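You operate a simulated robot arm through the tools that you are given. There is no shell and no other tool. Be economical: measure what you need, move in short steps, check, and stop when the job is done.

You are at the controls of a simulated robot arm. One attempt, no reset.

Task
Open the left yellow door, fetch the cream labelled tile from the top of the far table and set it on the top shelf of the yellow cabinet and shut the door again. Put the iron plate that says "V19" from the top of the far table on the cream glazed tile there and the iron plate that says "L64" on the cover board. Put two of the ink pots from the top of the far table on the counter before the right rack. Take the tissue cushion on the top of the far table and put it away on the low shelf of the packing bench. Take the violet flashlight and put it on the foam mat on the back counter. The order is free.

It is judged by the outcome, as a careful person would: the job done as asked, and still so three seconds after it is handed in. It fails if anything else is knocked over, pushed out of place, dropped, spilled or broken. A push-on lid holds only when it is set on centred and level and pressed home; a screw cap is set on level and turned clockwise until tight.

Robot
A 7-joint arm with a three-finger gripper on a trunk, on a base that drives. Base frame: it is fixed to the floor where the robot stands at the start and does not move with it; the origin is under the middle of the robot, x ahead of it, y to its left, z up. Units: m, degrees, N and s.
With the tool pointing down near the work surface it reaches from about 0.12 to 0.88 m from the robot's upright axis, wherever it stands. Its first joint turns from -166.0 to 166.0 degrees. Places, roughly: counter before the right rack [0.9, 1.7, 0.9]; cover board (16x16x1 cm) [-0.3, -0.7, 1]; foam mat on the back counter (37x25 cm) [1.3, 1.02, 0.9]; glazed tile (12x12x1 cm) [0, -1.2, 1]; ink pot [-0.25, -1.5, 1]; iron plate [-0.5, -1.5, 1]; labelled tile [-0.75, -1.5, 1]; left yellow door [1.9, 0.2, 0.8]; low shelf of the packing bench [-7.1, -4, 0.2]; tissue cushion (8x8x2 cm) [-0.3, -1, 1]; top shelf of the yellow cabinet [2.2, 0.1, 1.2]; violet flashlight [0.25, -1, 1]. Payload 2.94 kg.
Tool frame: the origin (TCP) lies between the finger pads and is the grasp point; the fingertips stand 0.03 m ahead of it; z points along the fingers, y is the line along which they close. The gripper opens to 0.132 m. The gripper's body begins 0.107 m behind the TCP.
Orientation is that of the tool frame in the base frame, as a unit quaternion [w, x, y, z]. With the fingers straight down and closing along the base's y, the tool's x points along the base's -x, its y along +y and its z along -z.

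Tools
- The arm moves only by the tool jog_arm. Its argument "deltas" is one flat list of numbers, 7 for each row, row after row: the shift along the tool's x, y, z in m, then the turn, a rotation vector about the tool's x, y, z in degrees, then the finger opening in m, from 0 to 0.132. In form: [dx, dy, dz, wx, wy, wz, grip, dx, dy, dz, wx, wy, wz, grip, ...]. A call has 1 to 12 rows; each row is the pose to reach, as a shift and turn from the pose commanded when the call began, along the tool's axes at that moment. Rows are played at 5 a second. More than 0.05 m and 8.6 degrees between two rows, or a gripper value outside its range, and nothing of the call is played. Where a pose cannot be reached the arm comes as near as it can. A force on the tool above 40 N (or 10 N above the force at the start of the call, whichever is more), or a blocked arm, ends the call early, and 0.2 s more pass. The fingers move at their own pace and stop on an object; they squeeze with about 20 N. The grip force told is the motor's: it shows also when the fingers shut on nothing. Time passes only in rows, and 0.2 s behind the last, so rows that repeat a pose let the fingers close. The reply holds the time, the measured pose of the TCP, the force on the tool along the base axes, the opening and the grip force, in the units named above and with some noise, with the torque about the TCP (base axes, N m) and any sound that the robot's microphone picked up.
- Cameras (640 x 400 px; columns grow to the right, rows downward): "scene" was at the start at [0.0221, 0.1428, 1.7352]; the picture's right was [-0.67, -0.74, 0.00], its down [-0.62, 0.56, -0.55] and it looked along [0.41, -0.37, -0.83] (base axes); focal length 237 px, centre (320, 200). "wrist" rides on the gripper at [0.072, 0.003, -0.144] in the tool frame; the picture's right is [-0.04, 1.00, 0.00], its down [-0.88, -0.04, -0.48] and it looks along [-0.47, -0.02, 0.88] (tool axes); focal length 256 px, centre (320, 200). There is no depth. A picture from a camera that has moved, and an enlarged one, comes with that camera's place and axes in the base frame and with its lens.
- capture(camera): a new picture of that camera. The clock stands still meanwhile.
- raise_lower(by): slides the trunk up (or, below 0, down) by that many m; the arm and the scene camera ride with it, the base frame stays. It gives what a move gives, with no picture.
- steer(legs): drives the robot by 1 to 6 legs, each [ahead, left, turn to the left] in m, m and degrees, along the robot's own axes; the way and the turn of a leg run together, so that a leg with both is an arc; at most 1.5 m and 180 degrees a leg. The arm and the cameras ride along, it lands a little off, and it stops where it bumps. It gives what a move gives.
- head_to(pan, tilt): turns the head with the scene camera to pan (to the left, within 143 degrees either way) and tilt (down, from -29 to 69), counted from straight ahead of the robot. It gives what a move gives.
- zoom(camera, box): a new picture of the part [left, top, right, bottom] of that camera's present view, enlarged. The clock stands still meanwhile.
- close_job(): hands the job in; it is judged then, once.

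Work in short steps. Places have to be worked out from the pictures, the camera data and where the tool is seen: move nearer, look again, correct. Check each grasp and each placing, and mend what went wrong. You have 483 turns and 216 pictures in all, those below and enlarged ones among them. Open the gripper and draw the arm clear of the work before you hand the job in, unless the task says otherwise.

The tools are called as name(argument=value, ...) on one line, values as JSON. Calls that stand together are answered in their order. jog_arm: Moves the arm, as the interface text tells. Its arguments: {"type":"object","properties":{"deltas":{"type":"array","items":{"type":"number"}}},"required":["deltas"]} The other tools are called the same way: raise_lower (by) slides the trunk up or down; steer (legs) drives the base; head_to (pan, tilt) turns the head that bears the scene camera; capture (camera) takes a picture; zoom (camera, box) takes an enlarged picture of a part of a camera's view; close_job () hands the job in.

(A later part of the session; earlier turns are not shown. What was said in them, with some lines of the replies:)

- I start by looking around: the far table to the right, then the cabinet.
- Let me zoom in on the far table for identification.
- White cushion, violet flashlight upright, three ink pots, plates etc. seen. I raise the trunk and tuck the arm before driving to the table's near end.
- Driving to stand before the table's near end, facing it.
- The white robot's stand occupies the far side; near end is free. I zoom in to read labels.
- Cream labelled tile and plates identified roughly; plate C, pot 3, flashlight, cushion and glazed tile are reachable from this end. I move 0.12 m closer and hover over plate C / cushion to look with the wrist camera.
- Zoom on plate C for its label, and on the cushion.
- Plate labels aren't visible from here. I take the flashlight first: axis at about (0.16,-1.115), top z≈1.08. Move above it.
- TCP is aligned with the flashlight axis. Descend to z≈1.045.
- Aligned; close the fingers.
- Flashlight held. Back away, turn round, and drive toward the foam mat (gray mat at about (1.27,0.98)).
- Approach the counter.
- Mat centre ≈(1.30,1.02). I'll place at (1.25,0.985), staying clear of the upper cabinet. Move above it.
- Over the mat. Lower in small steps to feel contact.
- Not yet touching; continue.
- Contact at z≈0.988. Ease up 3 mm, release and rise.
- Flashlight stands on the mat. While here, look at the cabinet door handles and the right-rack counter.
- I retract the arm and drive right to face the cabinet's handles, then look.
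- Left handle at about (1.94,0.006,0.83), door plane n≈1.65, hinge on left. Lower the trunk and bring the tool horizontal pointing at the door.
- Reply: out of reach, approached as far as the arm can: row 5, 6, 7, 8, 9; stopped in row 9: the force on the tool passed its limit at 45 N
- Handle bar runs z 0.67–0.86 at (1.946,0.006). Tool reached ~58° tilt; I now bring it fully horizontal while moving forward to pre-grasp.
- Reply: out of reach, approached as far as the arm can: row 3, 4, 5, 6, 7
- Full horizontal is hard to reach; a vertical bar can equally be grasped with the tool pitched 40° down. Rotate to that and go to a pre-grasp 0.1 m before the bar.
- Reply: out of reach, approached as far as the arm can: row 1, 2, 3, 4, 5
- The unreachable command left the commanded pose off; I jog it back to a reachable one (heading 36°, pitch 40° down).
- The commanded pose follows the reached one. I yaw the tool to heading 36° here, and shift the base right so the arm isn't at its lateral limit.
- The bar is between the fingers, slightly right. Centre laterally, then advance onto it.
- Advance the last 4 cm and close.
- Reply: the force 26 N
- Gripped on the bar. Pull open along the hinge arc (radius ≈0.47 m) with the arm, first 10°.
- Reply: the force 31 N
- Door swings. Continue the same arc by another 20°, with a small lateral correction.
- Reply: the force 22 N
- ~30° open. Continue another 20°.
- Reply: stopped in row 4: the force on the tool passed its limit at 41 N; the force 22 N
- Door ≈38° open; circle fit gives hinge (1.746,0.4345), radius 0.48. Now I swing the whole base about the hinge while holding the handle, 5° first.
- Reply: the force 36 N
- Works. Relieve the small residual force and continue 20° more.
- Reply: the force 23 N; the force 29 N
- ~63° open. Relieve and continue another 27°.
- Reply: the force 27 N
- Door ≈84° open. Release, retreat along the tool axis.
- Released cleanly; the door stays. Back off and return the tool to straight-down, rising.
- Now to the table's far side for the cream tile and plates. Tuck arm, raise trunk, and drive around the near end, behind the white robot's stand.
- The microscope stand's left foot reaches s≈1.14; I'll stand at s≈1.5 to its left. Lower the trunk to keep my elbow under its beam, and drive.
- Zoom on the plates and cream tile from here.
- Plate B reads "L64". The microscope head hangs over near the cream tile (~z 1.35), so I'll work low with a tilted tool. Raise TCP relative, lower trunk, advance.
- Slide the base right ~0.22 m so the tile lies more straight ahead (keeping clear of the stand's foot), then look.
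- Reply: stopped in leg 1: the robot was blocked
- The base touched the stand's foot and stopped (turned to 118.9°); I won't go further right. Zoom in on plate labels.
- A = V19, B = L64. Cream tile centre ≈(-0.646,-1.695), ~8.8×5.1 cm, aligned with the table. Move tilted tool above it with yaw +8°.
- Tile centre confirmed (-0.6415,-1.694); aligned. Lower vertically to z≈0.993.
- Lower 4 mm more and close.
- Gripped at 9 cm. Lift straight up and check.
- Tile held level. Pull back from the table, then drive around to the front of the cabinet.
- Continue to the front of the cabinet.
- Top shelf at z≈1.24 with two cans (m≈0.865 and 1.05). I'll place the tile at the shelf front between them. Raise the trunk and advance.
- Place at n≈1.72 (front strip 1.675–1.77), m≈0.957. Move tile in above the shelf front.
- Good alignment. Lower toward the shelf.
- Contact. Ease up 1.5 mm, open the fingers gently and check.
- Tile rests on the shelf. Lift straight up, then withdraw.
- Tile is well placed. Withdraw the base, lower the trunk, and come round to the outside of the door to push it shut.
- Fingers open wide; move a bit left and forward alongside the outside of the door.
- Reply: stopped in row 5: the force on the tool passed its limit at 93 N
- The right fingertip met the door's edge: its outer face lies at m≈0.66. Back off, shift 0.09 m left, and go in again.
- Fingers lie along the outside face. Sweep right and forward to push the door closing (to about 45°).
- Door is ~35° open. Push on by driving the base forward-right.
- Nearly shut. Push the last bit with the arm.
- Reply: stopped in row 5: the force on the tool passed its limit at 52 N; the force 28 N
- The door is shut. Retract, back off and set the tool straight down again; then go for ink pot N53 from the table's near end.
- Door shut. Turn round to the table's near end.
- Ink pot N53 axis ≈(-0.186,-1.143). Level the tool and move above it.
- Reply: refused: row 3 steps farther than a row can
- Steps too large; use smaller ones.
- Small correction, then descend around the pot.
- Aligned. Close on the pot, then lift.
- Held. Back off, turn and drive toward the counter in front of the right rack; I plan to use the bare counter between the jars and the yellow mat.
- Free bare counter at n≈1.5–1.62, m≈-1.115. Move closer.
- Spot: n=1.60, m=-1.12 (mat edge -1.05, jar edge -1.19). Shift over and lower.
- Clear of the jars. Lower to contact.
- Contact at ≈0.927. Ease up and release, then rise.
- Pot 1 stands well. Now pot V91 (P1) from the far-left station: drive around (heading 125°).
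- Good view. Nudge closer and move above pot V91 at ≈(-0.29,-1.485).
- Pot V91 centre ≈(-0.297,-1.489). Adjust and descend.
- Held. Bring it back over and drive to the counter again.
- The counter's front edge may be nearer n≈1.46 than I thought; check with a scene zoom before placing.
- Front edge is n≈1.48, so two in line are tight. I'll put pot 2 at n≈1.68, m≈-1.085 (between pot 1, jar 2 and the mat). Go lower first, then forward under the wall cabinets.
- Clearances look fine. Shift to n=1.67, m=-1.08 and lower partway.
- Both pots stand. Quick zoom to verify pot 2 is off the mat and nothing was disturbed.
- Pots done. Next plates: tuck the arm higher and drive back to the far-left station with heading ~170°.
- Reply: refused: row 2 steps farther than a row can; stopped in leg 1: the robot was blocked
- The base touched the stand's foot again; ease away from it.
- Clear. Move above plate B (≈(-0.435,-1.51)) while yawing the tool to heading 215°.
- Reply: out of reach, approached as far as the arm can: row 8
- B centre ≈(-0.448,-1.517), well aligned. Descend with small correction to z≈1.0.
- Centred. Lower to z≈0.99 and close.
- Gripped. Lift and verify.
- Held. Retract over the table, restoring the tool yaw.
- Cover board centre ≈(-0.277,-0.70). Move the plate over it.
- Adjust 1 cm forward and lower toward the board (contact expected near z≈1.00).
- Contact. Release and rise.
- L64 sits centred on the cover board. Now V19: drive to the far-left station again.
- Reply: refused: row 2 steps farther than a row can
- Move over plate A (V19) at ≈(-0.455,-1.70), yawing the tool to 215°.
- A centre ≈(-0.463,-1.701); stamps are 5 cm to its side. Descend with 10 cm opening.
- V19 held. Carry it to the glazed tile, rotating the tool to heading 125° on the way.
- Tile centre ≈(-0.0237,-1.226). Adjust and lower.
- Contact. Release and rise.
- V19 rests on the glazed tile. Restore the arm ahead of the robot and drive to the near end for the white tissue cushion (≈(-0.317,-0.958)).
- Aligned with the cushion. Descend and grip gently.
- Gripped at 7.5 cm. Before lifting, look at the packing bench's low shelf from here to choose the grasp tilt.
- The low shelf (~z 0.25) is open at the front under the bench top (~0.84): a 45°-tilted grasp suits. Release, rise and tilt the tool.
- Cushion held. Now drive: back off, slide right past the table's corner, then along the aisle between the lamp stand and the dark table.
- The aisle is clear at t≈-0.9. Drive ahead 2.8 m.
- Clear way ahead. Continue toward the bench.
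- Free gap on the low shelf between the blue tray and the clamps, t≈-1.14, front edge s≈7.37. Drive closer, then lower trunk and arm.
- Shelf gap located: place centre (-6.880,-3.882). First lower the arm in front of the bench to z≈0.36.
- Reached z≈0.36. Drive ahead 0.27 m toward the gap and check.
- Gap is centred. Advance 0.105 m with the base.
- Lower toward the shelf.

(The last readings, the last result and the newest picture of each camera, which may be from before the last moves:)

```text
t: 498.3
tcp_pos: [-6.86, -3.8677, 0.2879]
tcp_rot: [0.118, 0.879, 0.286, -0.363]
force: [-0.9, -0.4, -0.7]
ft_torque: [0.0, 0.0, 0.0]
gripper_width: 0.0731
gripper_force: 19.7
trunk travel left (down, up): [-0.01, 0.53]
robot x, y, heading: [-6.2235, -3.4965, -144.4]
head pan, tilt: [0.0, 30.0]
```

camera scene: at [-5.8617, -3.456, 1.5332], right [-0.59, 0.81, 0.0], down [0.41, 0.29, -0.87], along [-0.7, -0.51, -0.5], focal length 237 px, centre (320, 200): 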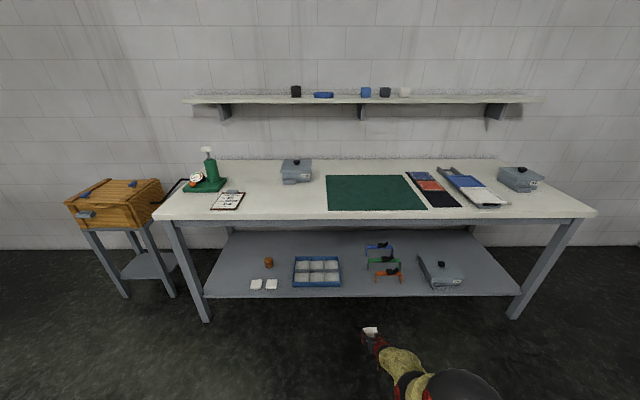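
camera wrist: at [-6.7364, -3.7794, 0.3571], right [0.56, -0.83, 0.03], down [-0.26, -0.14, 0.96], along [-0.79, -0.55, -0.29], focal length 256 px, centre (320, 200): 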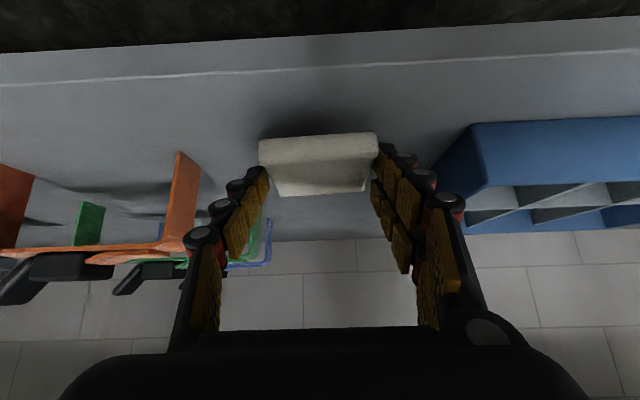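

jog_arm(deltas=[0.0015, 0, 0.0015, 0, 0, 0, 0.06, 0.003, 0, 0.003, 0, 0, 0, 0.06])

jog_arm(deltas=[0.0015, 0, 0.0015, 0, 0, 0, 0.06, 0.003, 0, 0.003, 0, 0, 0, 0.06])

capture(camera="wrist")

```text
t: 498.9
tcp_pos: [-6.8612, -3.8684, 0.284]
tcp_rot: [0.117, 0.879, 0.284, -0.363]
force: [7.1, 3.9, 16.9]
ft_torque: [-0.44, -0.61, 0.33]
gripper_width: 0.0734
gripper_force: 19.4
trunk travel left (down, up): [-0.01, 0.53]
robot x, y, heading: [-6.222, -3.4947, -144.5]
head pan, tilt: [0.0, 30.0]
```

```text
t: 499.4
tcp_pos: [-6.864, -3.8699, 0.2849]
tcp_rot: [0.119, 0.878, 0.285, -0.367]
force: [2.4, 1.2, 11.5]
ft_torque: [-0.35, -0.37, 0.17]
gripper_width: 0.073
gripper_force: 19.8
trunk travel left (down, up): [-0.01, 0.53]
robot x, y, heading: [-6.2237, -3.4963, -144.3]
head pan, tilt: [0.0, 30.0]
stopped in row 2: the force on the tool passed its limit at 42 N (the readings are from after the stop); the commanded pose is now the measured one
```

```text
76 pictures are left
camera wrist: at [-6.7388, -3.7816, 0.3343], right [0.56, -0.83, 0.03], down [-0.25, -0.13, 0.96], along [-0.79, -0.55, -0.28], focal length 256 px, centre (320, 200)
```

wrist: 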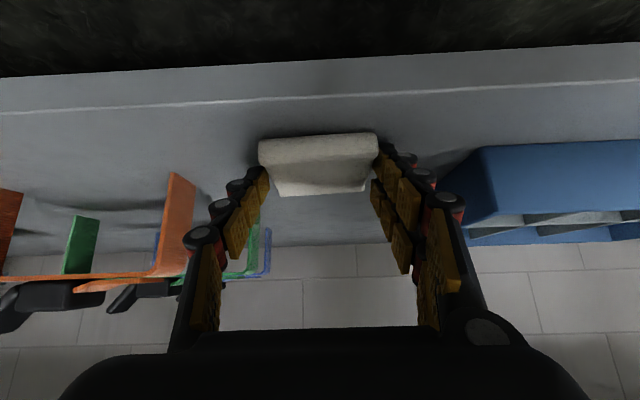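

Contact. Ease up slightly and open.

jog_arm(deltas=[-0.001, 0, -0.001, 0, 0, 0, 0.08, -0.001, 0, -0.001, 0, 0, 0, 0.095, -0.001, 0, -0.001, 0, 0, 0, 0.095])

jog_arm(deltas=[-0.02, 0, -0.02, 0, 0, 0, 0.095, -0.05, 0, -0.05, 0, 0, 0, 0.095])

capture(camera="wrist")

```text
t: 500.2
tcp_pos: [-6.8625, -3.8688, 0.2832]
tcp_rot: [0.118, 0.88, 0.285, -0.362]
force: [-0.2, -0.2, -0.3]
ft_torque: [0.01, -0.02, 0.02]
gripper_width: 0.095
gripper_force: 0.0
trunk travel left (down, up): [-0.01, 0.53]
robot x, y, heading: [-6.2229, -3.495, -144.4]
head pan, tilt: [0.0, 30.0]
```

```text
t: 500.8
tcp_pos: [-6.8646, -3.8678, 0.3532]
tcp_rot: [0.119, 0.879, 0.286, -0.362]
force: [0.6, 0.9, -1.4]
ft_torque: [-0.03, 0.12, -0.01]
gripper_width: 0.0953
gripper_force: 0.0
trunk travel left (down, up): [-0.01, 0.53]
robot x, y, heading: [-6.22, -3.4946, -144.4]
head pan, tilt: [0.0, 30.0]
```

```text
75 pictures are left
camera wrist: at [-6.7378, -3.7803, 0.404], right [0.56, -0.83, 0.03], down [-0.26, -0.14, 0.96], along [-0.79, -0.55, -0.29], focal length 256 px, centre (320, 200)
```

wrist: 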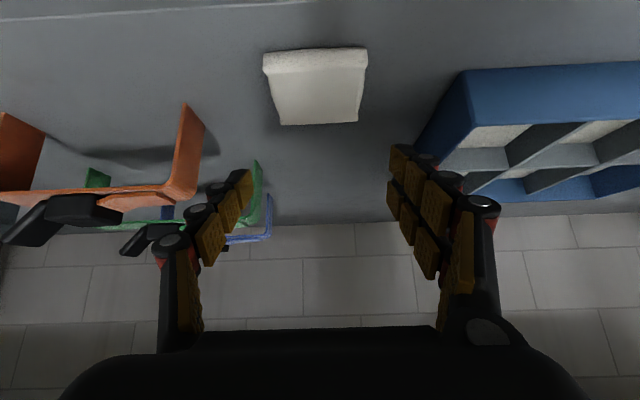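

Cushion lies flat on the low shelf. Withdraw with the base.

steer(legs=[[-0.5, 0, 0]])

zoom(camera="scene", box=[180, 150, 500, 350])

```text
t: 503.7
tcp_pos: [-6.4555, -3.5742, 0.3538]
tcp_rot: [0.118, 0.879, 0.284, -0.364]
force: [0.0, 0.1, -0.2]
ft_torque: [-0.03, -0.03, 0.03]
gripper_width: 0.095
gripper_force: 0.1
trunk travel left (down, up): [-0.01, 0.53]
robot x, y, heading: [-5.8159, -3.1999, -144.3]
head pan, tilt: [0.0, 30.0]
```

```text
2.00 times, centred on (340, 250) of scene
camera zoom: at [-5.7551, -3.3903, 1.5332], right [-0.58, 0.81, 0.0], down [0.41, 0.29, -0.87], along [-0.7, -0.5, -0.5], focal length 473 px, centre (280, 100)
```

zoom: 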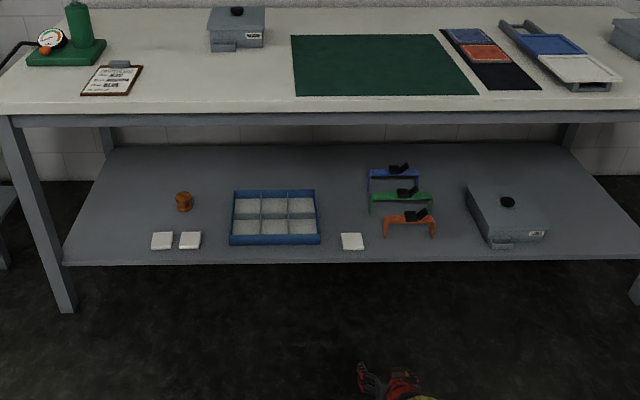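

The cushion lies on the low shelf beside the similar ones; all other tasks were verified, gripper is open and the arm clear. Handing in.

close_job()

```text
The job is handed in.
```

The job is done and handed in; I checked each placement in pictures as I made it, but took no last look round before handing in.

- **Cream tile:** on the top shelf of the yellow cabinet, in front of the two cans, with the left door shut again.
- **V19 plate:** on the cream glazed tile.
- **L64 plate:** on the cover board.
- **Ink pots:** N53 and V91 stand on the counter before the right rack.
- **Tissue cushion:** the white one, on the low shelf of the packing bench.
- **Violet flashlight:** standing on the foam mat.

While driving, the base twice touched a foot of the white microscope stand, and a fingertip once hit the edge of the open cabinet door at 93 N. Later pictures showed the stand apparently unmoved and the door shut.
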